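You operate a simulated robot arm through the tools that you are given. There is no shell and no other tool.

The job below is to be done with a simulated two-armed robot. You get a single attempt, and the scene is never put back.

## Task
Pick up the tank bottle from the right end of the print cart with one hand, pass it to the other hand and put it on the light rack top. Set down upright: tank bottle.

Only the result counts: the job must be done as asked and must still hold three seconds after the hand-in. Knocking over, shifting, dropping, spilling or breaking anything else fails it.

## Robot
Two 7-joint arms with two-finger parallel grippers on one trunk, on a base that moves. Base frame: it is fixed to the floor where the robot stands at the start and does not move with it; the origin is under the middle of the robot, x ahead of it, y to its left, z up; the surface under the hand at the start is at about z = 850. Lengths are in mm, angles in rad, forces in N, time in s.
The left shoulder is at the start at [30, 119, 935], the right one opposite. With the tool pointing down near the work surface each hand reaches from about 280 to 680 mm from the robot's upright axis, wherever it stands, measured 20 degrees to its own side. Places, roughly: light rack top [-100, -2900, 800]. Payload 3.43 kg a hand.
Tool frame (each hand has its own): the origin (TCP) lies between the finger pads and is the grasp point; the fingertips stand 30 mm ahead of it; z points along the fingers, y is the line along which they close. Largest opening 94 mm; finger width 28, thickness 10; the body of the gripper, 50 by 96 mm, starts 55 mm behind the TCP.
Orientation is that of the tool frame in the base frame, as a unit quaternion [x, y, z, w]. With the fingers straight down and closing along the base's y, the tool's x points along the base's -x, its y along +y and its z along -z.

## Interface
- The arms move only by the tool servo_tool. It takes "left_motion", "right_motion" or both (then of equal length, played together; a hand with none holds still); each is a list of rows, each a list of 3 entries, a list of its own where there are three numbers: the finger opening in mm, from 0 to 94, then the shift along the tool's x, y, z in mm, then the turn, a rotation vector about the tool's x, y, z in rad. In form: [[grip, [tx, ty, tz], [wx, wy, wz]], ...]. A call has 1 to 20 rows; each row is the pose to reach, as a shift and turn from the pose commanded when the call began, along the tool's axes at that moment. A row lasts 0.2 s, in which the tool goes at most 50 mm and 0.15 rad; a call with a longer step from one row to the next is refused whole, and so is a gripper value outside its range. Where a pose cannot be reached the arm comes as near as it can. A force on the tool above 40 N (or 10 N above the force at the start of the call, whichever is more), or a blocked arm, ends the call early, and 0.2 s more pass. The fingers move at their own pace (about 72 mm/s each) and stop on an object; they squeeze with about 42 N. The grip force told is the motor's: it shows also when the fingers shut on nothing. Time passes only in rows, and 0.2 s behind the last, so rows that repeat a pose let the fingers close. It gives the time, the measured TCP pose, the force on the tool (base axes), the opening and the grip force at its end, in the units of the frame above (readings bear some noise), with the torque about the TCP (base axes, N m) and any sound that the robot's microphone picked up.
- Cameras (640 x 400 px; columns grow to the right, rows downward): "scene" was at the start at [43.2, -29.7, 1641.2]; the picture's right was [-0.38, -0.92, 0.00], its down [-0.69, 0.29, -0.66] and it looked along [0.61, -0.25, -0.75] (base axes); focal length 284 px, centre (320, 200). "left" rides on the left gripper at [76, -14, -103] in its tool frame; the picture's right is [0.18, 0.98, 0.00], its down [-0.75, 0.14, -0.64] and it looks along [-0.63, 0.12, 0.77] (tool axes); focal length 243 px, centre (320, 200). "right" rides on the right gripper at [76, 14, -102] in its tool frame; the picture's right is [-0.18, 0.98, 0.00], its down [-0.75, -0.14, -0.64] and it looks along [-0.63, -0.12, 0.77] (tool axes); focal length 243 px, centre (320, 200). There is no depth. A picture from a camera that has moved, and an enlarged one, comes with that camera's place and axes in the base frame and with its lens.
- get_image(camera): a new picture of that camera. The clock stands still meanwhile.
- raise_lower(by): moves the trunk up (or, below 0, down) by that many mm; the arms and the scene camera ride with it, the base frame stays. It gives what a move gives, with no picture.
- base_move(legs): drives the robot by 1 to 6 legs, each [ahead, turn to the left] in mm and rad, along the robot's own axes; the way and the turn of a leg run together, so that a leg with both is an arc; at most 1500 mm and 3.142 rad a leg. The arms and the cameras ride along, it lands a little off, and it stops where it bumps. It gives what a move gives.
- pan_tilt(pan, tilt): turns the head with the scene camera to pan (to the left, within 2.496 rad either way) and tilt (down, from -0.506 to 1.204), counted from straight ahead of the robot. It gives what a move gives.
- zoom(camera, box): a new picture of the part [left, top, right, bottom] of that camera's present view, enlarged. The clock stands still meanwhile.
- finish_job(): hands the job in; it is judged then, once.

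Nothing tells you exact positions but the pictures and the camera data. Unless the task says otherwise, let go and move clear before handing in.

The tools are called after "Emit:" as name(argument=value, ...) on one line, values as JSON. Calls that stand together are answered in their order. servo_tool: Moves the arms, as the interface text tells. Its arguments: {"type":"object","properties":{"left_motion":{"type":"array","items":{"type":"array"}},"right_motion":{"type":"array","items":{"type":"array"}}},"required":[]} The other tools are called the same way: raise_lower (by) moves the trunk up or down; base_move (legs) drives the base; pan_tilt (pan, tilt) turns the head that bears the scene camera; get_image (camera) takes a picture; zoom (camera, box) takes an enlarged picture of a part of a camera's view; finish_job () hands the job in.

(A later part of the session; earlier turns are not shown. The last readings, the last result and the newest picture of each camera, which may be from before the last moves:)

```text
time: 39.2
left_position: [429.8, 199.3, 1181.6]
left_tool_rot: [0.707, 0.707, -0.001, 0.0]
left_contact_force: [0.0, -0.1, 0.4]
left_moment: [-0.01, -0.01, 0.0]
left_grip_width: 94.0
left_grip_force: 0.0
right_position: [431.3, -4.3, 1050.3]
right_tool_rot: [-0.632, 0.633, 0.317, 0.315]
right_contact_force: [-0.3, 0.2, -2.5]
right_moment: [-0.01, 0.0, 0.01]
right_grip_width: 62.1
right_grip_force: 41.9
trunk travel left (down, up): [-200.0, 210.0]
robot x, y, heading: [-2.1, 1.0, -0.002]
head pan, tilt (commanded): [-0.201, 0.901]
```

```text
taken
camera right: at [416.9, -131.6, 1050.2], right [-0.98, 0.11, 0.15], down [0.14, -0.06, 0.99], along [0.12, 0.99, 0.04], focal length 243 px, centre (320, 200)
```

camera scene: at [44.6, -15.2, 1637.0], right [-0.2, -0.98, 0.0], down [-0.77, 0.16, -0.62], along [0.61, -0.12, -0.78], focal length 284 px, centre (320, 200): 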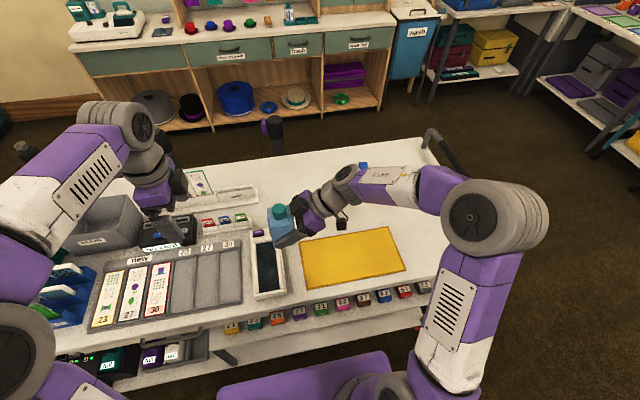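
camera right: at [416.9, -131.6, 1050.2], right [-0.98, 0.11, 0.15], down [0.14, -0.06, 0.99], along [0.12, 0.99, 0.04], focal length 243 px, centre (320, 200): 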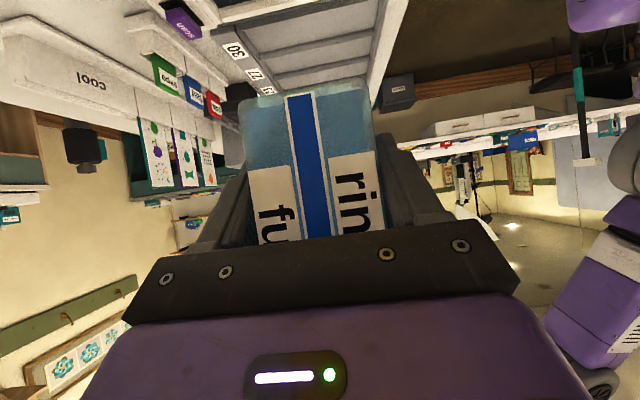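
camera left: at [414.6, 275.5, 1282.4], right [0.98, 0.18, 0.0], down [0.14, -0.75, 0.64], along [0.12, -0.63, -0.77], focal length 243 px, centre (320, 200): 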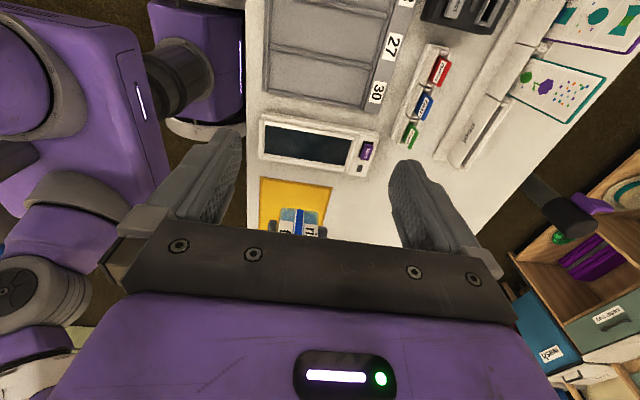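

The bottle now sits at the handover spot with the right hand's tool pointing left. I'll measure where the bottle's axis and top are from the scene camera before bringing the left hand over it.

Emit:
pan_tilt(pan=0.0, tilt=0.95)

Emit:
zoom(camera="scene", box=[240, 150, 400, 250])

Emit:
zoom(camera="left", box=[240, 170, 400, 270])

```text
time: 40.0
left_position: [429.2, 200.7, 1178.7]
left_tool_rot: [0.707, 0.707, 0.0, 0.0]
left_contact_force: [-0.6, 0.6, -0.2]
left_moment: [-0.01, -0.02, 0.02]
left_grip_width: 94.2
left_grip_force: 0.1
right_position: [431.6, -2.7, 1048.8]
right_tool_rot: [-0.632, 0.633, 0.317, 0.316]
right_contact_force: [0.4, 0.2, -1.6]
right_moment: [-0.01, -0.01, -0.02]
right_grip_width: 62.2
right_grip_force: 42.1
trunk travel left (down, up): [-200.0, 210.0]
robot x, y, heading: [1.1, -4.5, 0.002]
head pan, tilt (commanded): [0.0, 0.949]
```

```text
4.00 times, centred on (320, 200) of scene
camera zoom: at [43.6, 0.1, 1633.4], right [0.0, -1.0, 0.0], down [-0.81, 0.0, -0.58], along [0.58, 0.0, -0.81], focal length 1138 px, centre (320, 200)
```

zoom: 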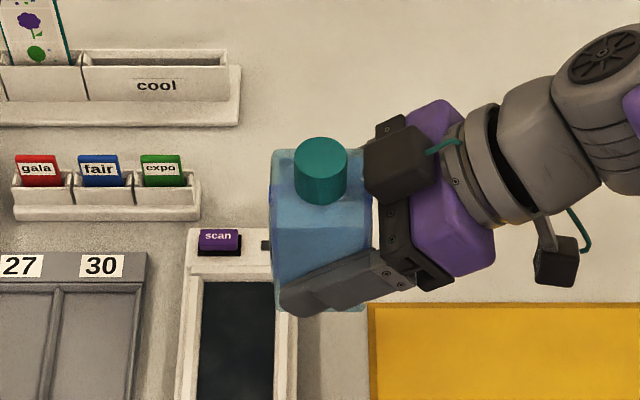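

```text
4.00 times, centred on (320, 220) of left
camera zoom: at [414.8, 275.8, 1282.2], right [0.98, 0.18, 0.0], down [0.14, -0.75, 0.64], along [0.12, -0.63, -0.77], focal length 970 px, centre (320, 120)
```

zoom: 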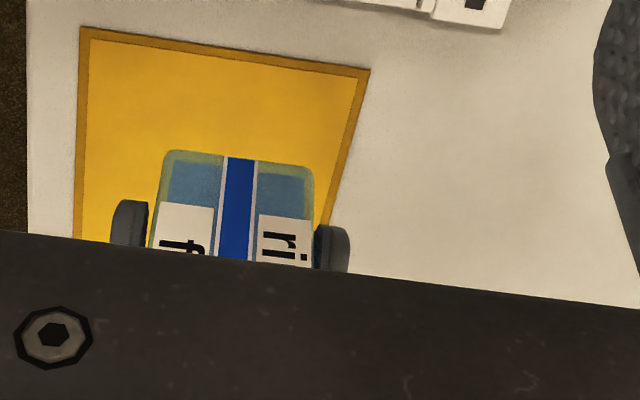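

The bottle axis is at about [431, -1] with bottom at z≈1004 and body top at about 1105. I'll bring the left hand in tilted 37° from its own side, so the two hands meet at right angles above and below each other.

Emit:
servo_tool(left_motion=[[94, [-21, 0, 0], [0, -0.107, 0]], [94, [-43, 0, 0], [0, -0.2145, 0]], [94, [-65, 1, 0], [0, -0.322, 0]], [94, [-87, 1, 0], [0, -0.429, 0]], [94, [-108, 1, 0], [0, -0.536, 0]], [94, [-130, 1, 0], [0, -0.6435, 0]], [94, [-130, 1, 0], [0, -0.6435, 0]]])

Emit:
get_image(camera="left")

Emit:
zoom(camera="scene", box=[220, 100, 420, 250])

```text
time: 41.6
left_position: [432.0, 69.3, 1180.5]
left_tool_rot: [0.671, 0.67, -0.224, 0.224]
left_contact_force: [-0.5, -0.3, -0.7]
left_moment: [0.02, -0.02, 0.0]
left_grip_width: 93.6
left_grip_force: 0.0
right_position: [432.7, -3.2, 1050.4]
right_tool_rot: [-0.632, 0.634, 0.316, 0.315]
right_contact_force: [-0.6, -0.3, -2.1]
right_moment: [0.0, 0.02, -0.01]
right_grip_width: 61.6
right_grip_force: 41.8
trunk travel left (down, up): [-200.0, 210.0]
robot x, y, heading: [-0.8, 0.2, -0.0]
head pan, tilt (commanded): [0.0, 0.949]
```

```text
taken
camera left: at [415.6, 191.8, 1216.1], right [0.98, 0.15, -0.11], down [0.14, -0.22, 0.97], along [0.12, -0.97, -0.23], focal length 243 px, centre (320, 200)
```

left: 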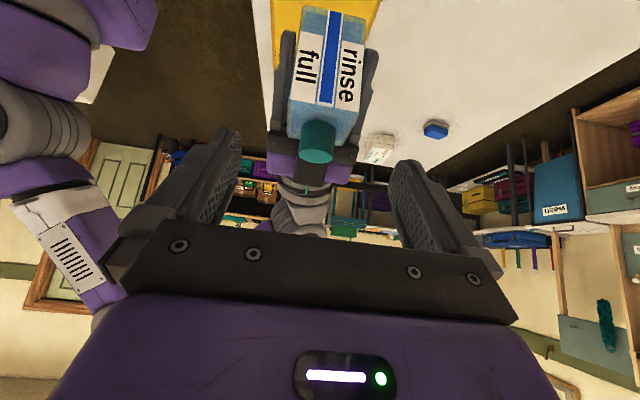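

```text
2.67 times, centred on (320, 175) of scene
camera zoom: at [43.5, 0.3, 1633.4], right [0.0, -1.0, 0.0], down [-0.81, 0.0, -0.58], along [0.58, 0.0, -0.81], focal length 758 px, centre (320, 267)
```

zoom: 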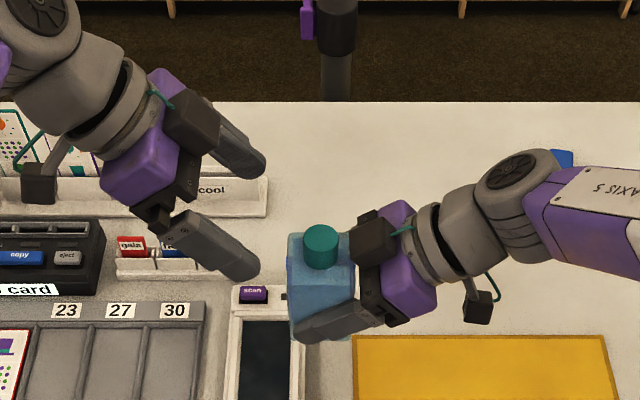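

Emit:
zoom(camera="left", box=[240, 0, 420, 180])

```text
2.22 times, centred on (330, 90) of left
camera zoom: at [415.6, 191.8, 1216.1], right [0.98, 0.15, -0.11], down [0.14, -0.22, 0.97], along [0.12, -0.97, -0.23], focal length 539 px, centre (298, 444)
```

zoom: 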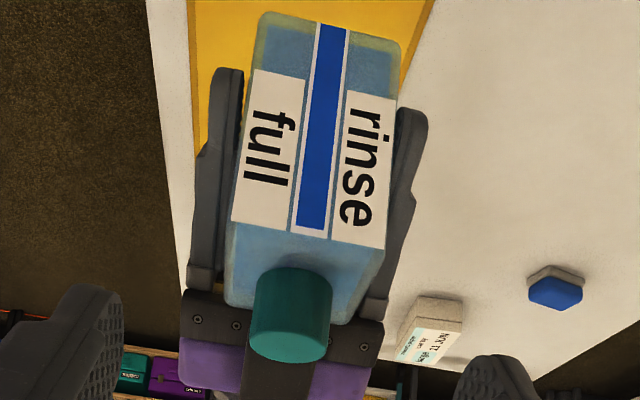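

The cap is centred at x≈432, right in line with the left gripper. I'll slide the left fingers down along their own axis around the upper body.

Emit:
servo_tool(left_motion=[[94, [0, 0, 20], [0, 0, 0]], [94, [0, 0, 40], [0, 0, 0]], [94, [0, 0, 60], [0, 0, 0]], [94, [0, 0, 80], [0, 0, 0]], [94, [0, 0, 90], [0, 0, 0]], [94, [0, 0, 90], [0, 0, 0]]])

Emit:
get_image(camera="left")

Emit:
zoom(camera="scene", box=[240, 120, 400, 240])

Emit:
get_image(camera="right")

```text
time: 43.0
left_position: [431.8, 14.8, 1107.8]
left_tool_rot: [0.671, 0.671, -0.223, 0.224]
left_contact_force: [-0.2, -0.4, -0.1]
left_moment: [0.01, 0.0, 0.02]
left_grip_width: 94.0
left_grip_force: 0.1
right_position: [430.9, -3.5, 1049.6]
right_tool_rot: [-0.632, 0.634, 0.316, 0.315]
right_contact_force: [-0.3, -0.5, -2.6]
right_moment: [-0.02, 0.01, -0.03]
right_grip_width: 62.0
right_grip_force: 42.7
trunk travel left (down, up): [-200.0, 210.0]
robot x, y, heading: [-0.4, 2.9, -0.001]
head pan, tilt (commanded): [0.0, 0.949]
```

```text
taken
camera left: at [416.2, 137.3, 1143.4], right [0.98, 0.15, -0.11], down [0.14, -0.22, 0.97], along [0.12, -0.96, -0.23], focal length 243 px, centre (320, 200)
```

left: 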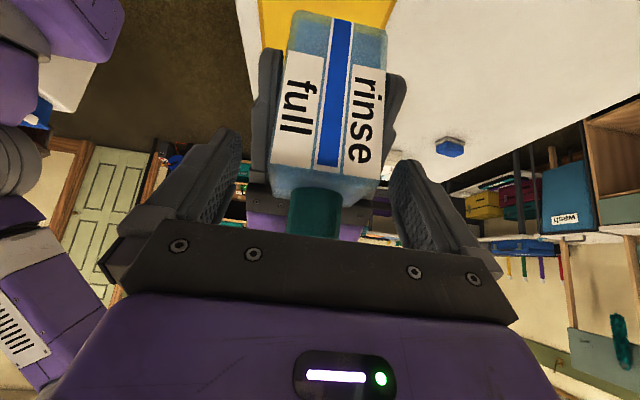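

```text
3.33 times, centred on (320, 180) of scene
camera zoom: at [43.6, 0.2, 1633.4], right [0.0, -1.0, 0.0], down [-0.81, 0.0, -0.58], along [0.58, 0.0, -0.81], focal length 948 px, centre (320, 267)
```

zoom: 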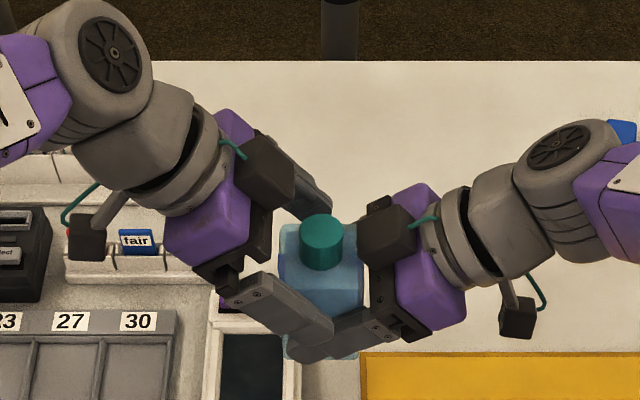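

```text
taken
camera right: at [416.9, -131.4, 1050.1], right [-0.98, 0.11, 0.15], down [0.14, -0.06, 0.99], along [0.12, 0.99, 0.04], focal length 243 px, centre (320, 200)
```

right: 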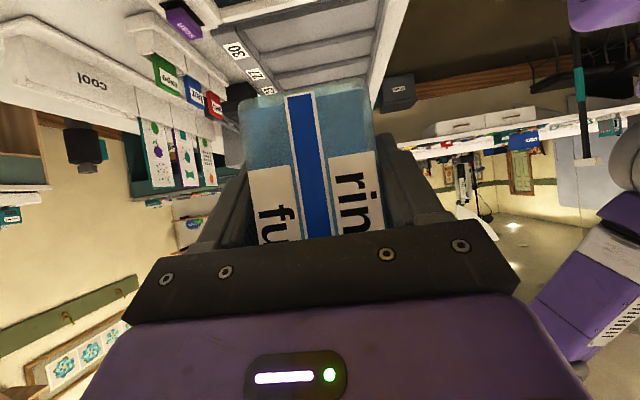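

Alignment is good, with the left fingers above the right ones. I'll go 7 mm deeper and close the left gripper while the right keeps holding.

Emit:
servo_tool(left_motion=[[94, [0, 0, 4], [0, 0, 0]], [94, [0, 0, 7], [0, 0, 0]], [70, [0, 0, 7], [0, 0, 0]], [30, [0, 0, 7], [0, 0, 0]], [30, [0, 0, 7], [0, 0, 0]], [30, [0, 0, 7], [0, 0, 0]], [30, [0, 0, 7], [0, 0, 0]]])

Emit:
zoom(camera="scene", box=[240, 120, 400, 240])

Emit:
get_image(camera="left")

```text
time: 44.6
left_position: [431.2, 12.0, 1102.3]
left_tool_rot: [0.67, 0.671, -0.223, 0.224]
left_contact_force: [5.5, 0.0, 0.4]
left_moment: [-0.03, -0.04, -0.02]
left_grip_width: 62.0
left_grip_force: 42.1
right_position: [431.4, -3.2, 1049.7]
right_tool_rot: [-0.632, 0.633, 0.317, 0.316]
right_contact_force: [-5.7, -0.4, -1.5]
right_moment: [0.02, -0.21, 0.12]
right_grip_width: 62.0
right_grip_force: 42.4
trunk travel left (down, up): [-200.0, 210.0]
robot x, y, heading: [-0.2, 0.2, -0.0]
head pan, tilt (commanded): [0.0, 0.949]
```

```text
3.33 times, centred on (320, 180) of scene
camera zoom: at [43.6, 0.2, 1633.4], right [0.0, -1.0, 0.0], down [-0.81, 0.0, -0.58], along [0.58, 0.0, -0.81], focal length 948 px, centre (320, 267)
```

zoom: 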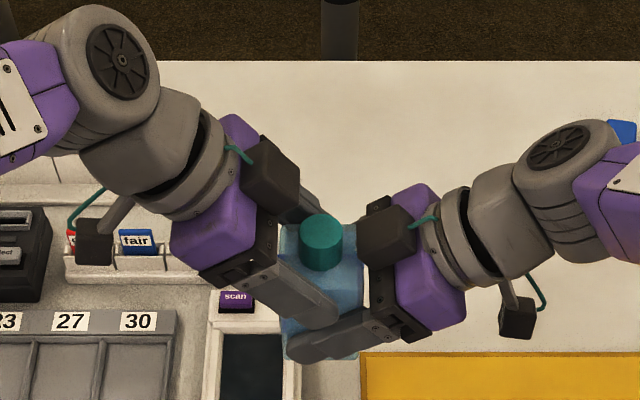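

```text
taken
camera left: at [416.3, 133.9, 1138.6], right [0.98, 0.15, -0.11], down [0.14, -0.22, 0.97], along [0.12, -0.96, -0.23], focal length 243 px, centre (320, 200)
```

left: 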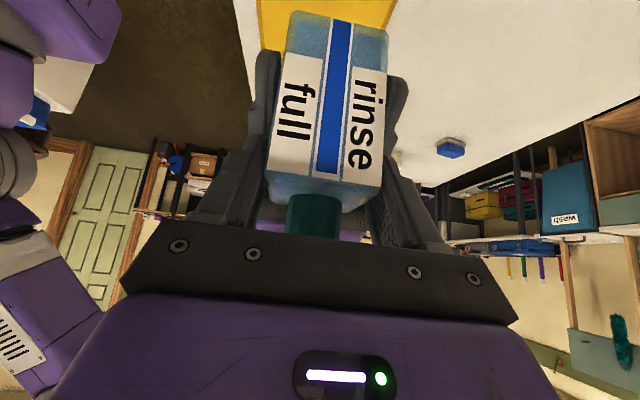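

Both hands hold the bottle now. I'll open the right hand and watch the left's load.

Emit:
servo_tool(right_motion=[[66, [0, 0, 0], [0, 0, 0]], [80, [0, 0, 0], [0, 0, 0]], [94, [0, 0, 0], [0, 0, 0]], [94, [0, 0, 0], [0, 0, 0]], [94, [0, 0, 0], [0, 0, 0]]])

Emit:
zoom(camera="scene", box=[240, 120, 400, 240])

Emit:
get_image(camera="left")

```text
time: 45.8
left_position: [431.3, 11.9, 1102.4]
left_tool_rot: [0.671, 0.671, -0.224, 0.224]
left_contact_force: [-0.5, 0.2, 0.0]
left_moment: [0.05, 0.02, 0.01]
left_grip_width: 61.7
left_grip_force: 42.2
right_position: [432.6, -4.0, 1050.6]
right_tool_rot: [-0.632, 0.633, 0.317, 0.315]
right_contact_force: [0.0, 0.1, 0.1]
right_moment: [0.01, 0.01, -0.05]
right_grip_width: 93.8
right_grip_force: 0.1
trunk travel left (down, up): [-200.0, 210.0]
robot x, y, heading: [-2.0, -0.5, 0.001]
head pan, tilt (commanded): [0.0, 0.949]
```

```text
3.33 times, centred on (320, 180) of scene
camera zoom: at [43.6, 0.2, 1633.4], right [0.0, -1.0, 0.0], down [-0.81, 0.0, -0.58], along [0.58, 0.0, -0.81], focal length 948 px, centre (320, 267)
```

zoom: 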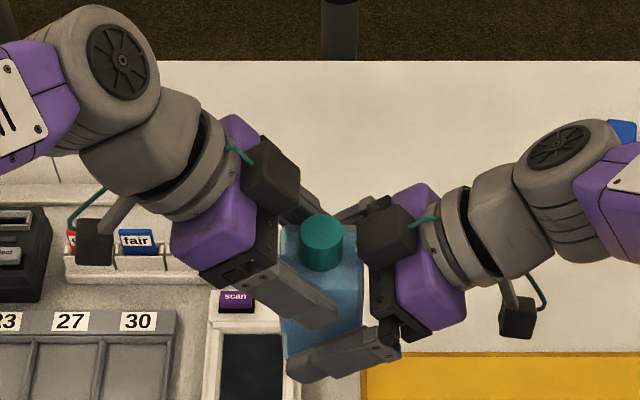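

```text
taken
camera left: at [416.1, 133.8, 1138.6], right [0.98, 0.15, -0.11], down [0.14, -0.22, 0.97], along [0.12, -0.96, -0.23], focal length 243 px, centre (320, 200)
```

left: 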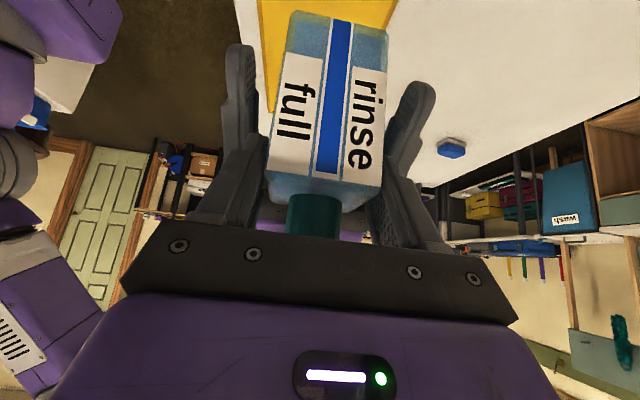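

The left hand holds it alone. I retract the right hand along its own axis.

Emit:
servo_tool(right_motion=[[94, [0, 0, -15], [0, 0, 0]], [94, [0, 0, -35], [0, 0, 0]], [94, [0, 0, -60], [0, 0, 0]], [94, [0, 0, -90], [0, 0, 0]], [94, [0, 0, -120], [0, 0, 0]], [94, [0, 0, -140], [0, 0, 0]], [94, [0, 0, -140], [0, 0, 0]]])

Emit:
get_image(camera="scene")

Emit:
get_image(camera="right")

```text
time: 47.4
left_position: [430.4, 11.5, 1101.8]
left_tool_rot: [0.671, 0.671, -0.223, 0.224]
left_contact_force: [0.1, 0.1, -0.2]
left_moment: [0.01, 0.0, -0.03]
left_grip_width: 61.9
left_grip_force: 42.1
right_position: [432.3, -113.8, 1134.9]
right_tool_rot: [-0.632, 0.633, 0.316, 0.315]
right_contact_force: [0.3, -0.1, 0.0]
right_moment: [0.01, -0.01, 0.02]
right_grip_width: 93.9
right_grip_force: 0.0
trunk travel left (down, up): [-200.0, 210.0]
robot x, y, heading: [-1.9, -1.8, -0.004]
head pan, tilt (commanded): [0.0, 0.949]
```

```text
taken
camera scene: at [43.7, 0.3, 1633.4], right [0.0, -1.0, 0.0], down [-0.81, 0.0, -0.58], along [0.58, 0.0, -0.81], focal length 284 px, centre (320, 200)
```

scene: 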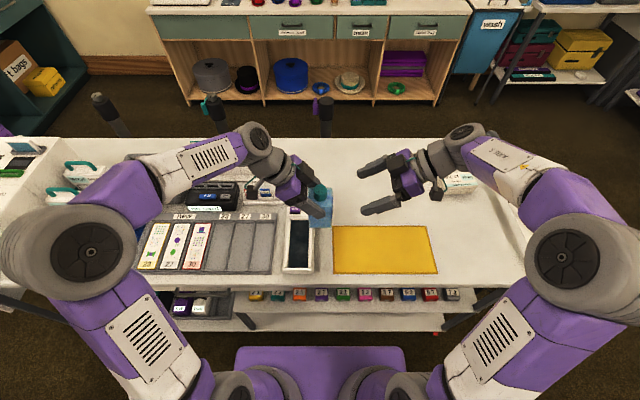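

```text
taken
camera right: at [417.3, -242.2, 1135.1], right [-0.98, 0.11, 0.15], down [0.14, -0.06, 0.99], along [0.12, 0.99, 0.04], focal length 243 px, centre (320, 200)
```

right: 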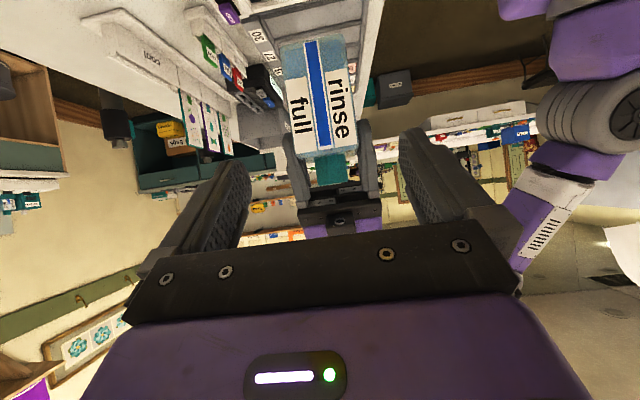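

Handover is done; the bottle is upright in the left hand. I'll bring the right hand back to a tucked pointing-down pose, clear of the bottle.

Emit:
servo_tool(right_motion=[[94, [6, 8, -9], [0.052, 0.052, 0.1033]], [94, [12, 16, -17], [0.1033, 0.1033, 0.2067]], [94, [18, 24, -26], [0.155, 0.155, 0.31]], [94, [24, 32, -34], [0.2067, 0.2067, 0.4134]], [94, [30, 40, -43], [0.2584, 0.2584, 0.5167]], [94, [36, 48, -51], [0.31, 0.31, 0.62]], [94, [42, 56, -60], [0.3617, 0.3617, 0.7234]], [94, [48, 64, -68], [0.4134, 0.4134, 0.8267]], [94, [54, 72, -77], [0.465, 0.465, 0.93]], [94, [60, 80, -86], [0.5167, 0.5167, 1.0334]], [94, [66, 88, -94], [0.5684, 0.5684, 1.1368]], [94, [72, 96, -103], [0.62, 0.62, 1.24]], [94, [78, 104, -111], [0.6717, 0.6717, 1.3434]], [94, [83.6, 112, -119.8], [0.7234, 0.7234, 1.4468]], [94, [83.6, 112, -119.8], [0.7234, 0.7234, 1.4468]]])

Emit:
raise_lower(by=120)

Emit:
get_image(camera="scene")

```text
time: 50.6
left_position: [430.7, 11.9, 1102.9]
left_tool_rot: [0.67, 0.671, -0.224, 0.224]
left_contact_force: [0.5, 0.1, 0.5]
left_moment: [0.04, 0.0, 0.02]
left_grip_width: 61.8
left_grip_force: 42.2
right_position: [318.3, -262.7, 1140.3]
right_tool_rot: [0.001, 1.0, -0.001, -0.002]
right_contact_force: [0.1, -0.2, 0.5]
right_moment: [-0.01, 0.01, 0.0]
right_grip_width: 94.0
right_grip_force: 0.1
right hand out of reach, approached as far as the arm can: row 6
trunk travel left (down, up): [-200.0, 210.0]
robot x, y, heading: [-2.8, -0.9, 0.001]
head pan, tilt (commanded): [0.0, 0.949]
```

```text
time: 52.1
left_position: [430.9, 11.0, 1222.0]
left_tool_rot: [0.671, 0.67, -0.225, 0.224]
left_contact_force: [0.0, -1.0, -1.5]
left_moment: [0.03, 0.03, 0.01]
left_grip_width: 61.8
left_grip_force: 42.1
right_position: [317.9, -261.4, 1258.5]
right_tool_rot: [0.0, 1.0, 0.0, -0.001]
right_contact_force: [-0.1, 0.6, 0.3]
right_moment: [-0.02, -0.02, 0.02]
right_grip_width: 94.1
right_grip_force: 0.1
trunk travel left (down, up): [-320.0, 90.0]
robot x, y, heading: [0.8, 1.8, 0.004]
head pan, tilt (commanded): [0.0, 0.949]
```

```text
taken
camera scene: at [43.8, 0.2, 1753.2], right [0.0, -1.0, 0.0], down [-0.81, 0.0, -0.58], along [0.58, 0.0, -0.81], focal length 284 px, centre (320, 200)
```

scene: 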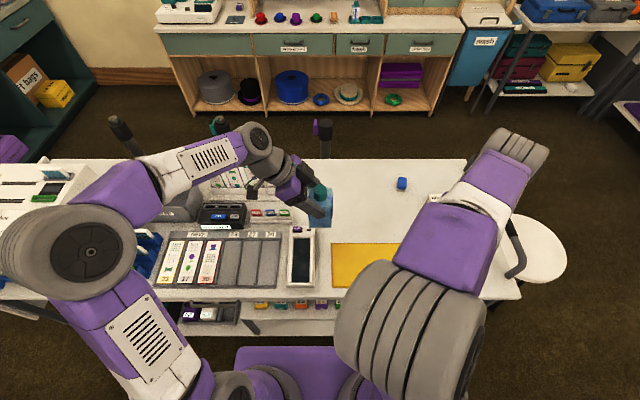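

The bottle is safe in the left hand and the trunk is raised 120 mm. Before driving, I want to see the base's footprint against the cart and the table, so I turn the right wrist to look down sideways.

Emit:
servo_tool(right_motion=[[94, [0, 0, 0], [0, 0, -0.14]], [94, [0, 0, 0], [0, 0, -0.28]], [94, [0, 0, 0], [0, 0, -0.42]], [94, [0, 0, 0], [0, 0, -0.56]], [94, [0, 0, 0], [0, 0, -0.7]], [94, [0, 0, 0], [0, 0, -0.84]], [94, [0, 0, 0], [0, 0, -0.98]], [94, [0, 0, 0], [0, 0, -1.12]], [94, [0, 0, 0], [0, 0, -1.26]], [94, [0, 0, 0], [0, 0, -1.4]], [94, [0, 0, 0], [0, 0, -1.5]], [94, [0, 0, 0], [0, 0, -1.5]]])

Emit:
get_image(camera="right")

Emit:
get_image(camera="scene")

```text
time: 54.7
left_position: [431.7, 11.2, 1222.1]
left_tool_rot: [0.671, 0.67, -0.223, 0.223]
left_contact_force: [0.6, -0.7, -1.6]
left_moment: [0.01, 0.01, 0.01]
left_grip_width: 61.6
left_grip_force: 42.0
right_position: [318.3, -261.0, 1259.0]
right_tool_rot: [-0.682, 0.731, 0.0, 0.0]
right_contact_force: [-0.3, 0.2, 0.3]
right_moment: [-0.01, -0.02, -0.01]
right_grip_width: 94.2
right_grip_force: 0.0
trunk travel left (down, up): [-320.0, 90.0]
robot x, y, heading: [-1.4, 0.8, -0.002]
head pan, tilt (commanded): [0.0, 0.949]
```

```text
taken
camera right: at [298.7, -336.5, 1361.9], right [-0.97, 0.25, 0.0], down [0.19, 0.74, 0.64], along [0.16, 0.62, -0.77], focal length 243 px, centre (320, 200)
```

right: 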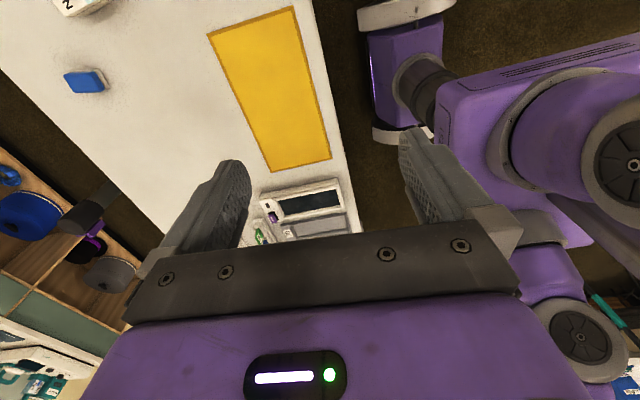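

```text
taken
camera scene: at [43.6, 0.2, 1753.4], right [0.0, -1.0, 0.0], down [-0.81, 0.0, -0.58], along [0.58, 0.0, -0.81], focal length 284 px, centre (320, 200)
```

scene: 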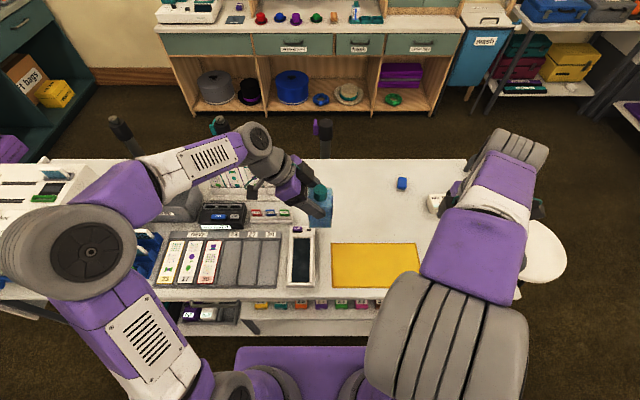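

The picture shows the column and the low mobile base with white rounded ends at top right. I'll zoom to measure the footprint.

Emit:
zoom(camera="right", box=[300, 0, 480, 150])

```text
2.67 times, centred on (390, 75) of right
camera zoom: at [298.7, -336.5, 1361.9], right [-0.97, 0.25, 0.0], down [0.19, 0.74, 0.64], along [0.16, 0.62, -0.77], focal length 647 px, centre (133, 533)
```

zoom: 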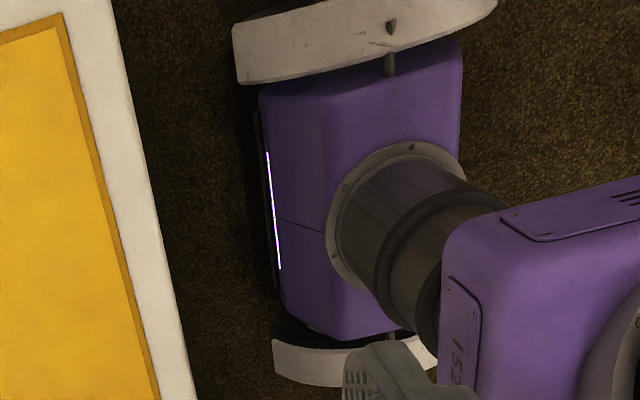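

The base is about ±165 by ±270 mm and low, so I need to back up a little before turning. I'll reverse 80 mm, turn right most of the way, and check.

Emit:
base_move(legs=[[-80, 0], [0, -0.6]])

Emit:
get_image(camera="scene")

```text
time: 57.4
left_position: [283.8, -233.8, 1222.1]
left_tool_rot: [0.839, 0.443, -0.28, 0.148]
left_contact_force: [-0.3, -0.1, -3.0]
left_moment: [0.02, 0.01, -0.02]
left_grip_width: 61.9
left_grip_force: 42.4
right_position: [38.0, -395.2, 1260.0]
right_tool_rot: [-0.436, 0.9, 0.001, 0.0]
right_contact_force: [-0.3, 0.0, -0.3]
right_moment: [-0.02, 0.01, 0.03]
right_grip_width: 94.0
right_grip_force: 0.1
trunk travel left (down, up): [-320.0, 90.0]
robot x, y, heading: [-78.4, -1.1, -0.596]
head pan, tilt (commanded): [0.0, 0.949]
```

```text
taken
camera scene: at [-42.8, -24.2, 1753.4], right [-0.56, -0.83, 0.0], down [-0.67, 0.46, -0.58], along [0.48, -0.33, -0.81], focal length 284 px, centre (320, 200)
```

scene: 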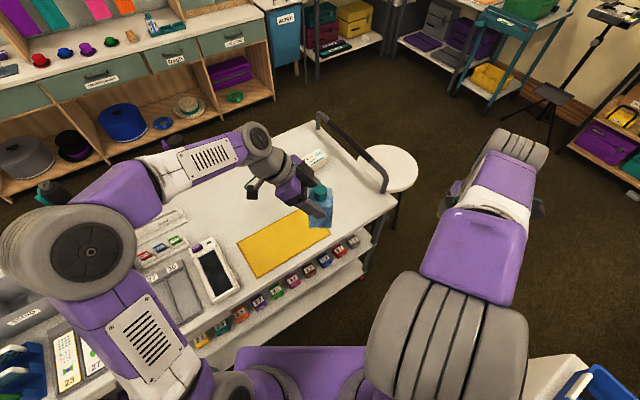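

That went cleanly, with the bottle steady. Continue the turn, then ease forward past the table corner.

Emit:
base_move(legs=[[0, -0.6], [190, 0], [0, -0.37]])

Emit:
pan_tilt(pan=0.0, tilt=0.6)

Emit:
get_image(camera="scene")

```text
time: 61.6
left_position: [5.1, -603.8, 1221.9]
left_tool_rot: [0.949, 0.004, -0.316, 0.001]
left_contact_force: [-0.1, -0.4, -2.3]
left_moment: [0.01, -0.01, 0.03]
left_grip_width: 62.0
left_grip_force: 42.0
right_position: [-268.5, -492.9, 1260.3]
right_tool_rot: [0.032, 1.0, 0.001, 0.0]
right_contact_force: [-0.3, 0.1, 0.5]
right_moment: [0.0, 0.02, -0.01]
right_grip_width: 93.7
right_grip_force: 0.0
trunk travel left (down, up): [-320.0, 90.0]
robot x, y, heading: [-7.5, -172.3, -1.562]
head pan, tilt (commanded): [0.0, 0.949]
```

```text
time: 62.5
left_position: [5.8, -605.2, 1223.0]
left_tool_rot: [0.949, 0.004, -0.317, 0.001]
left_contact_force: [-0.6, -0.6, -3.5]
left_moment: [-0.04, -0.02, 0.0]
left_grip_width: 61.5
left_grip_force: 41.5
right_position: [-269.2, -492.8, 1259.8]
right_tool_rot: [0.032, 1.0, 0.0, 0.0]
right_contact_force: [0.9, -0.2, 0.4]
right_moment: [0.03, 0.0, -0.02]
right_grip_width: 94.1
right_grip_force: 0.0
trunk travel left (down, up): [-320.0, 90.0]
robot x, y, heading: [-8.7, -175.0, -1.561]
head pan, tilt (commanded): [0.0, 0.6]
```

```text
taken
camera scene: at [-8.7, -231.3, 1781.7], right [-1.0, -0.01, 0.0], down [0.0, 0.57, -0.82], along [0.01, -0.82, -0.57], focal length 284 px, centre (320, 200)
```

scene: 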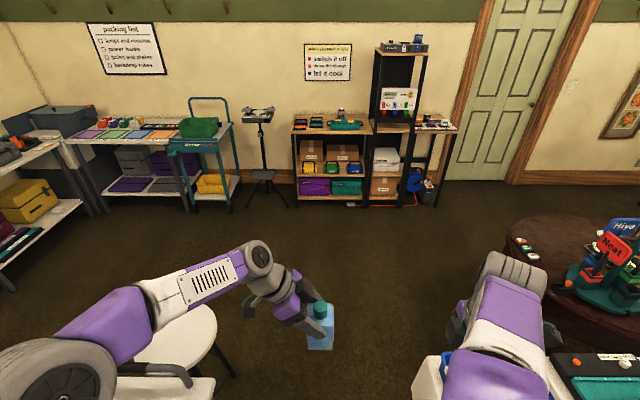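

The path toward the rack is clear. I'll drive 1500 mm straight and look at the rack top.

Emit:
base_move(legs=[[1500, -0.009]])

Emit:
get_image(camera="scene")

Emit:
zoom(camera="scene", box=[220, 60, 460, 210])

```text
time: 70.0
left_position: [37.9, -2119.1, 1221.9]
left_tool_rot: [0.948, 0.011, -0.317, 0.004]
left_contact_force: [-0.3, -0.1, -2.2]
left_moment: [0.0, -0.03, -0.02]
left_grip_width: 61.7
left_grip_force: 41.9
right_position: [-237.8, -2014.0, 1259.5]
right_tool_rot: [0.023, 1.0, 0.0, 0.0]
right_contact_force: [-0.3, -0.1, 0.1]
right_moment: [0.0, 0.04, -0.04]
right_grip_width: 93.9
right_grip_force: 0.1
trunk travel left (down, up): [-320.0, 90.0]
robot x, y, heading: [15.4, -1689.3, -1.544]
head pan, tilt (commanded): [0.0, 0.6]
```

```text
taken
camera scene: at [17.1, -1747.8, 1781.8], right [-1.0, -0.03, 0.0], down [-0.01, 0.56, -0.82], along [0.02, -0.82, -0.57], focal length 284 px, centre (320, 200)
```

scene: 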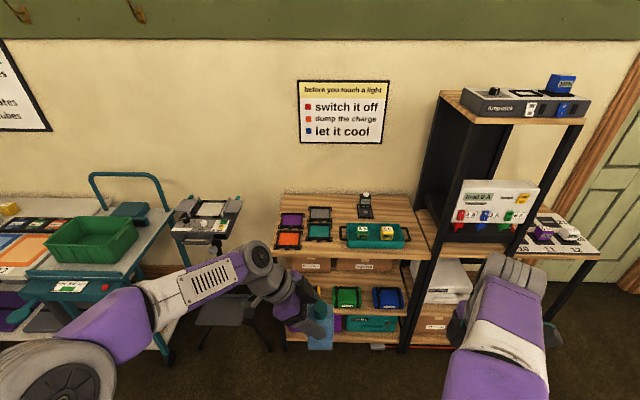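

```text
2.67 times, centred on (340, 135) of scene
camera zoom: at [17.1, -1747.8, 1781.8], right [-1.0, -0.03, 0.0], down [-0.01, 0.56, -0.82], along [0.02, -0.82, -0.57], focal length 758 px, centre (267, 373)
```

zoom: 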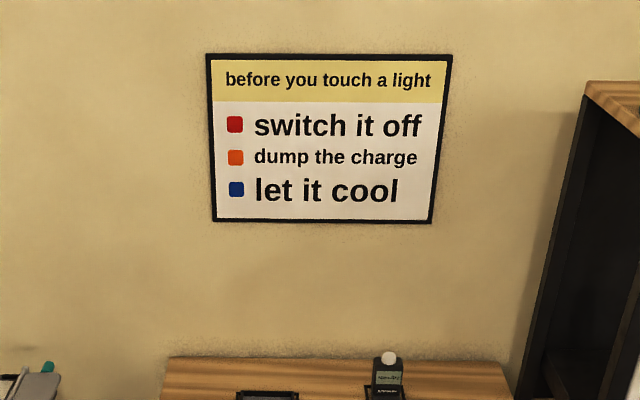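

Emit:
zoom(camera="scene", box=[240, 170, 480, 320])

```text
2.67 times, centred on (360, 245) of scene
camera zoom: at [17.1, -1747.8, 1781.8], right [-1.0, -0.03, 0.0], down [-0.01, 0.56, -0.82], along [0.02, -0.82, -0.57], focal length 758 px, centre (213, 80)
```

zoom: 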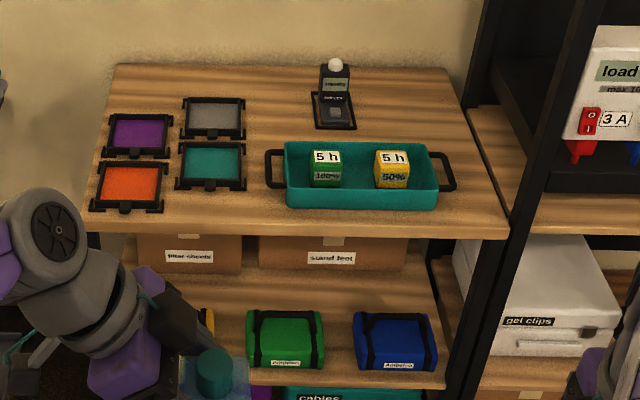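

The rack top has four small frames at left, a dark timer at the back and a teal tray at front right. There's a clear spot between them near [-90, -2985]. I'll square up and drive close, stopping short of the rack front (y≈-2715).

Emit:
base_move(legs=[[0, -0.027], [600, 0]])

Emit:
pan_tilt(pan=0.0, tilt=0.9)

Emit:
get_image(camera="scene")

Emit:
get_image(camera="right")

```text
time: 73.7
left_position: [27.0, -2721.0, 1222.4]
left_tool_rot: [0.948, 0.0, -0.317, 0.001]
left_contact_force: [-0.1, -0.2, -3.0]
left_moment: [-0.01, -0.03, 0.02]
left_grip_width: 61.6
left_grip_force: 41.7
right_position: [-247.2, -2607.5, 1259.3]
right_tool_rot: [0.036, 0.999, 0.0, 0.0]
right_contact_force: [0.3, -0.1, 0.2]
right_moment: [0.03, -0.04, -0.02]
right_grip_width: 94.0
right_grip_force: 0.0
trunk travel left (down, up): [-320.0, 90.0]
robot x, y, heading: [15.9, -2289.1, -1.566]
head pan, tilt (commanded): [0.0, 0.6]
```

```text
time: 74.5
left_position: [27.3, -2719.2, 1221.8]
left_tool_rot: [0.949, 0.001, -0.316, 0.001]
left_contact_force: [-0.4, 0.3, -2.7]
left_moment: [0.01, -0.05, -0.02]
left_grip_width: 61.6
left_grip_force: 41.7
right_position: [-245.7, -2607.1, 1259.3]
right_tool_rot: [0.035, 0.999, 0.001, 0.0]
right_contact_force: [0.7, -0.9, 0.0]
right_moment: [-0.02, -0.02, 0.01]
right_grip_width: 94.1
right_grip_force: 0.0
trunk travel left (down, up): [-320.0, 90.0]
robot x, y, heading: [13.5, -2289.5, -1.572]
head pan, tilt (commanded): [0.0, 0.901]
```

```text
taken
camera scene: at [15.3, -2334.2, 1757.1], right [-1.0, 0.0, 0.0], down [0.0, 0.78, -0.62], along [0.0, -0.62, -0.78], focal length 284 px, centre (320, 200)
```

scene: 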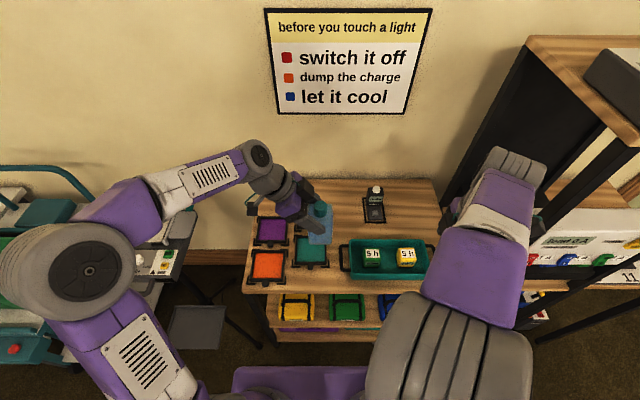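

```text
taken
camera right: at [-322.0, -2588.2, 1362.1], right [0.25, 0.97, 0.0], down [0.74, -0.2, 0.64], along [0.62, -0.16, -0.77], focal length 243 px, centre (320, 200)
```

right: 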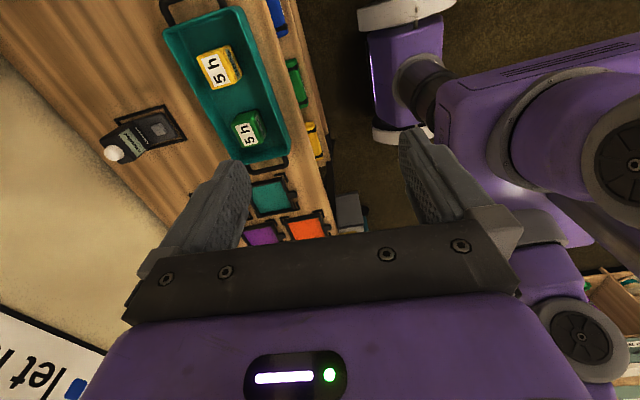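

Now I have two views of the rack top; I'll zoom both to triangulate heights and the free spot.

Emit:
zoom(camera="scene", box=[230, 160, 450, 300])

Emit:
zoom(camera="right", box=[80, 0, 340, 250])

```text
2.86 times, centred on (340, 230) of scene
camera zoom: at [15.3, -2334.2, 1757.1], right [-1.0, 0.0, 0.0], down [0.0, 0.78, -0.62], along [0.0, -0.62, -0.78], focal length 812 px, centre (263, 114)
```

zoom: 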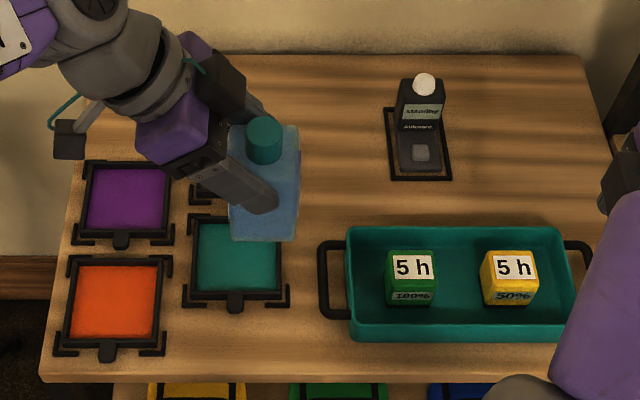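

```text
1.60 times, centred on (210, 125) of right
camera zoom: at [-322.0, -2588.2, 1362.1], right [0.25, 0.97, 0.0], down [0.74, -0.2, 0.64], along [0.62, -0.16, -0.77], focal length 388 px, centre (496, 320)
```

zoom: 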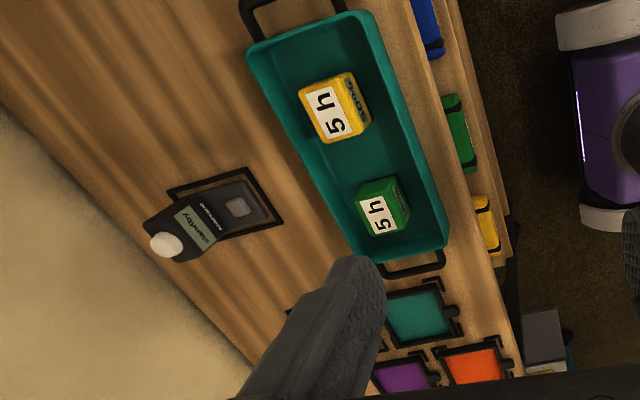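

The rack top is at z≈845 and the free spot is about [-88, -2945], with around 40 mm to spare on each side. I'll drive 120 mm closer.

Emit:
base_move(legs=[[120, 0]])

Emit:
zoom(camera="scene", box=[230, 150, 450, 290])

Emit:
get_image(camera="right")

```text
time: 75.8
left_position: [26.1, -2838.8, 1222.6]
left_tool_rot: [0.949, -0.001, -0.316, -0.001]
left_contact_force: [-0.6, -0.5, -2.9]
left_moment: [-0.01, -0.02, 0.01]
left_grip_width: 61.6
left_grip_force: 41.8
right_position: [-246.3, -2726.0, 1259.8]
right_tool_rot: [0.036, 0.999, 0.001, 0.001]
right_contact_force: [0.4, -0.5, 0.8]
right_moment: [0.03, -0.04, -0.03]
right_grip_width: 94.2
right_grip_force: 0.1
trunk travel left (down, up): [-320.0, 90.0]
robot x, y, heading: [13.9, -2407.9, -1.571]
head pan, tilt (commanded): [0.0, 0.901]
```

```text
2.86 times, centred on (340, 220) of scene
camera zoom: at [15.3, -2453.5, 1757.0], right [-1.0, 0.0, 0.0], down [0.0, 0.78, -0.62], along [0.0, -0.62, -0.78], focal length 812 px, centre (263, 143)
```

zoom: 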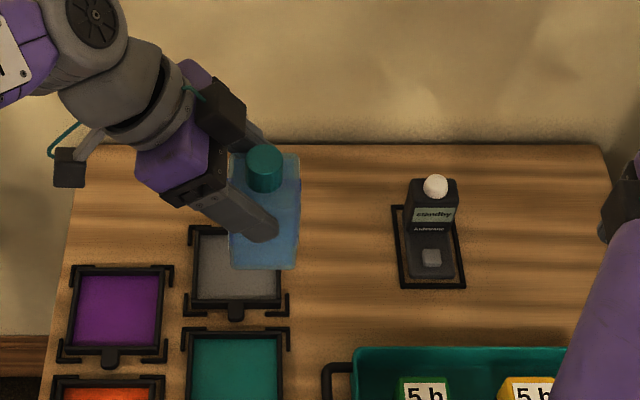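

```text
taken
camera right: at [-322.1, -2707.4, 1362.1], right [0.25, 0.97, 0.0], down [0.74, -0.2, 0.64], along [0.62, -0.16, -0.77], focal length 243 px, centre (320, 200)
```

right: 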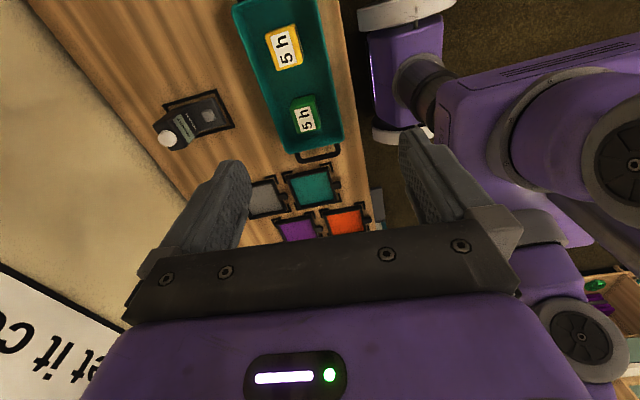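

Targets confirmed: bottle axis now at [14, -2838]. I'll move the left hand horizontally over the free spot at full height.

Emit:
servo_tool(left_motion=[[30, [-13, 18, 10], [0, 0, 0]], [30, [-30, 42, 22], [0, 0, 0]], [30, [-47, 66, 35], [0, 0, 0]], [30, [-64, 90, 48], [0, 0, 0]], [30, [-79.7, 111.2, 59.8], [0, 0, 0]], [30, [-79.7, 111.2, 59.8], [0, 0, 0]], [30, [-79.7, 111.2, 59.8], [0, 0, 0]]])

Emit:
zoom(camera="scene", box=[230, 120, 450, 260])

Emit:
get_image(camera="right")

Emit:
get_image(camera="left")

```text
time: 77.4
left_position: [-72.4, -2951.6, 1222.6]
left_tool_rot: [0.949, 0.0, -0.315, 0.001]
left_contact_force: [0.3, -0.9, -3.1]
left_moment: [0.01, -0.01, -0.01]
left_grip_width: 61.6
left_grip_force: 42.4
right_position: [-247.2, -2726.0, 1259.9]
right_tool_rot: [0.036, 0.999, 0.001, 0.0]
right_contact_force: [-0.5, 0.1, -1.2]
right_moment: [-0.01, -0.01, -0.01]
right_grip_width: 93.8
right_grip_force: 0.1
trunk travel left (down, up): [-320.0, 90.0]
robot x, y, heading: [15.5, -2409.6, -1.575]
head pan, tilt (commanded): [0.0, 0.901]
```

```text
2.86 times, centred on (340, 190) of scene
camera zoom: at [14.9, -2454.2, 1757.0], right [-1.0, 0.0, 0.0], down [0.0, 0.78, -0.62], along [0.0, -0.62, -0.78], focal length 812 px, centre (263, 229)
```

zoom: 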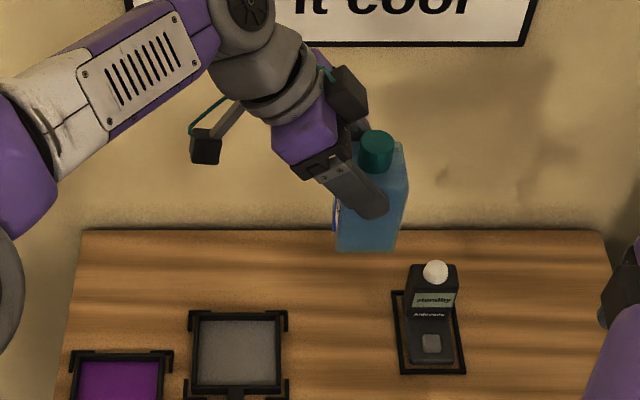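

```text
taken
camera right: at [-322.3, -2708.0, 1361.9], right [0.25, 0.97, 0.0], down [0.74, -0.2, 0.64], along [0.62, -0.16, -0.77], focal length 243 px, centre (320, 200)
```

right: 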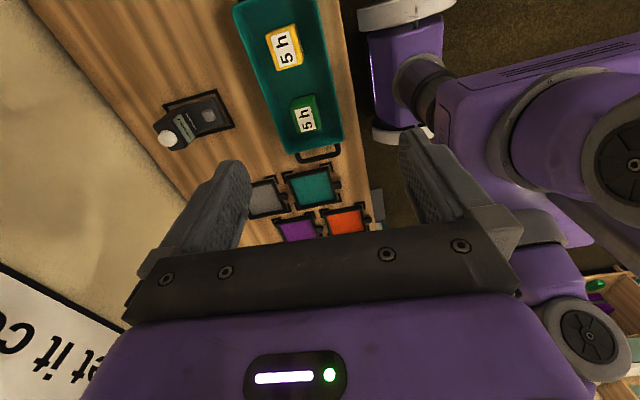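

```text
taken
camera left: at [49.5, -2937.4, 1259.3], right [0.15, -0.98, -0.11], down [-0.22, -0.14, 0.97], along [-0.96, -0.12, -0.24], focal length 243 px, centre (320, 200)
```

left: 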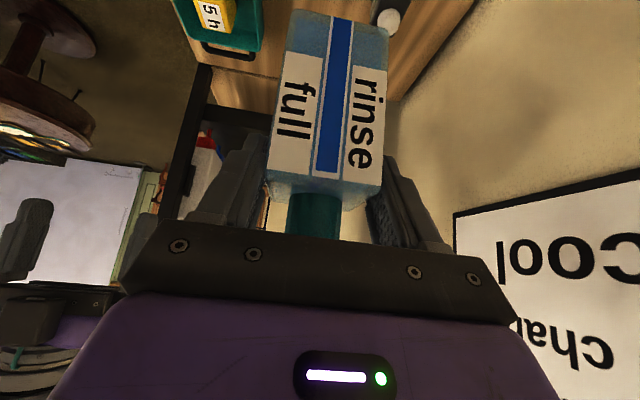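

The bottle is above the spot, upright. I'll descend partway and look round, including at the left elbow.

Emit:
servo_tool(left_motion=[[30, [18, 0, 24], [0, 0, 0]], [30, [36, 0, 48], [0, 0, 0]], [30, [54, 0, 72], [0, 0, 0]], [30, [72, 0, 96], [0, 0, 0]], [30, [90, 0, 120], [0, 0, 0]], [30, [102, 0, 136], [0, 0, 0]], [30, [102, 0, 136], [0, 0, 0]]])

Emit:
get_image(camera="scene")

Emit:
get_image(camera="right")

```text
time: 79.0
left_position: [-72.6, -2948.6, 1052.6]
left_tool_rot: [0.949, 0.0, -0.317, 0.0]
left_contact_force: [1.0, 0.7, -2.2]
left_moment: [0.01, -0.04, -0.01]
left_grip_width: 61.8
left_grip_force: 42.1
right_position: [-247.6, -2726.5, 1260.3]
right_tool_rot: [0.036, 0.999, 0.001, -0.001]
right_contact_force: [-0.4, -0.4, -0.5]
right_moment: [0.03, -0.01, 0.01]
right_grip_width: 94.1
right_grip_force: 0.1
trunk travel left (down, up): [-320.0, 90.0]
robot x, y, heading: [13.6, -2404.4, -1.569]
head pan, tilt (commanded): [0.0, 0.901]
```

```text
taken
camera scene: at [15.2, -2453.5, 1757.0], right [-1.0, 0.0, 0.0], down [0.0, 0.78, -0.62], along [0.0, -0.62, -0.78], focal length 284 px, centre (320, 200)
```

scene: 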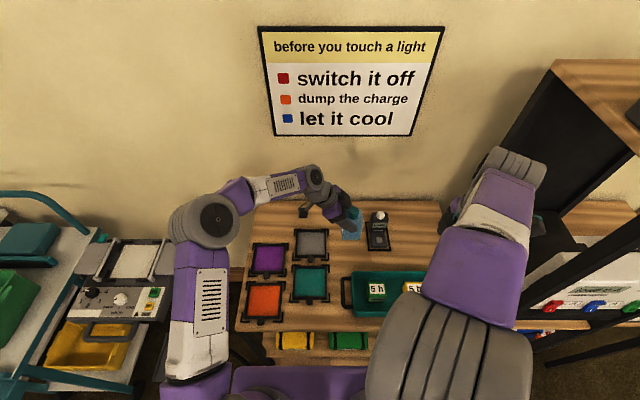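

```text
taken
camera right: at [-322.1, -2707.4, 1362.1], right [0.25, 0.97, 0.0], down [0.74, -0.2, 0.64], along [0.62, -0.16, -0.77], focal length 243 px, centre (320, 200)
```

right: 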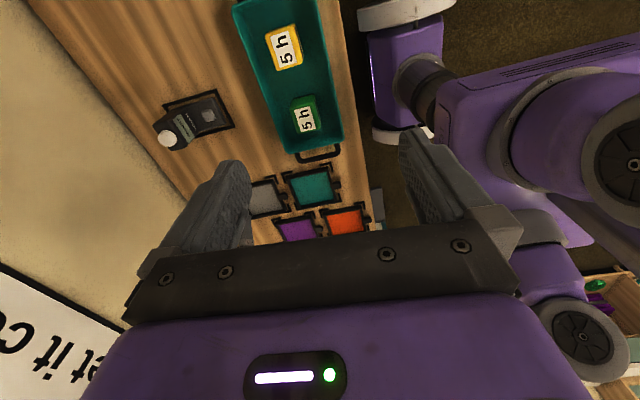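

Emit:
zoom(camera="scene", box=[260, 150, 440, 270])

Emit:
get_image(camera="left")

```text
3.33 times, centred on (350, 210) of scene
camera zoom: at [15.2, -2453.5, 1757.0], right [-1.0, 0.0, 0.0], down [0.0, 0.78, -0.62], along [0.0, -0.62, -0.78], focal length 948 px, centre (220, 167)
```

zoom: 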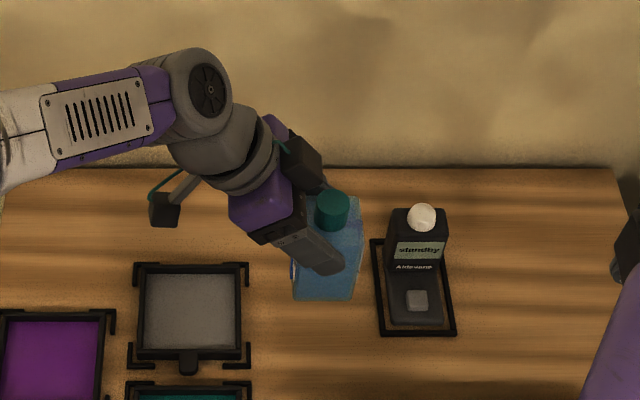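

```text
taken
camera left: at [49.3, -2935.4, 1090.0], right [0.15, -0.98, -0.11], down [-0.22, -0.14, 0.97], along [-0.96, -0.12, -0.24], focal length 243 px, centre (320, 200)
```

left: 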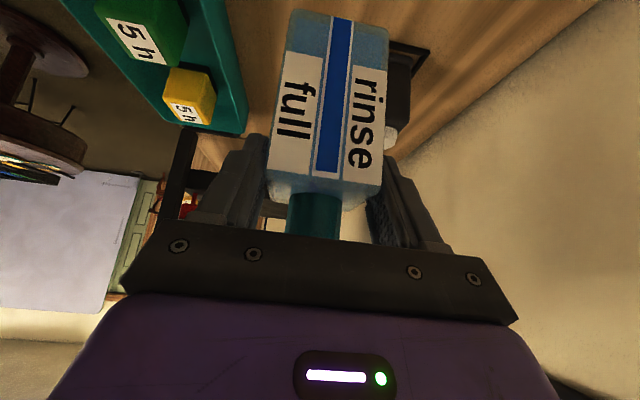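

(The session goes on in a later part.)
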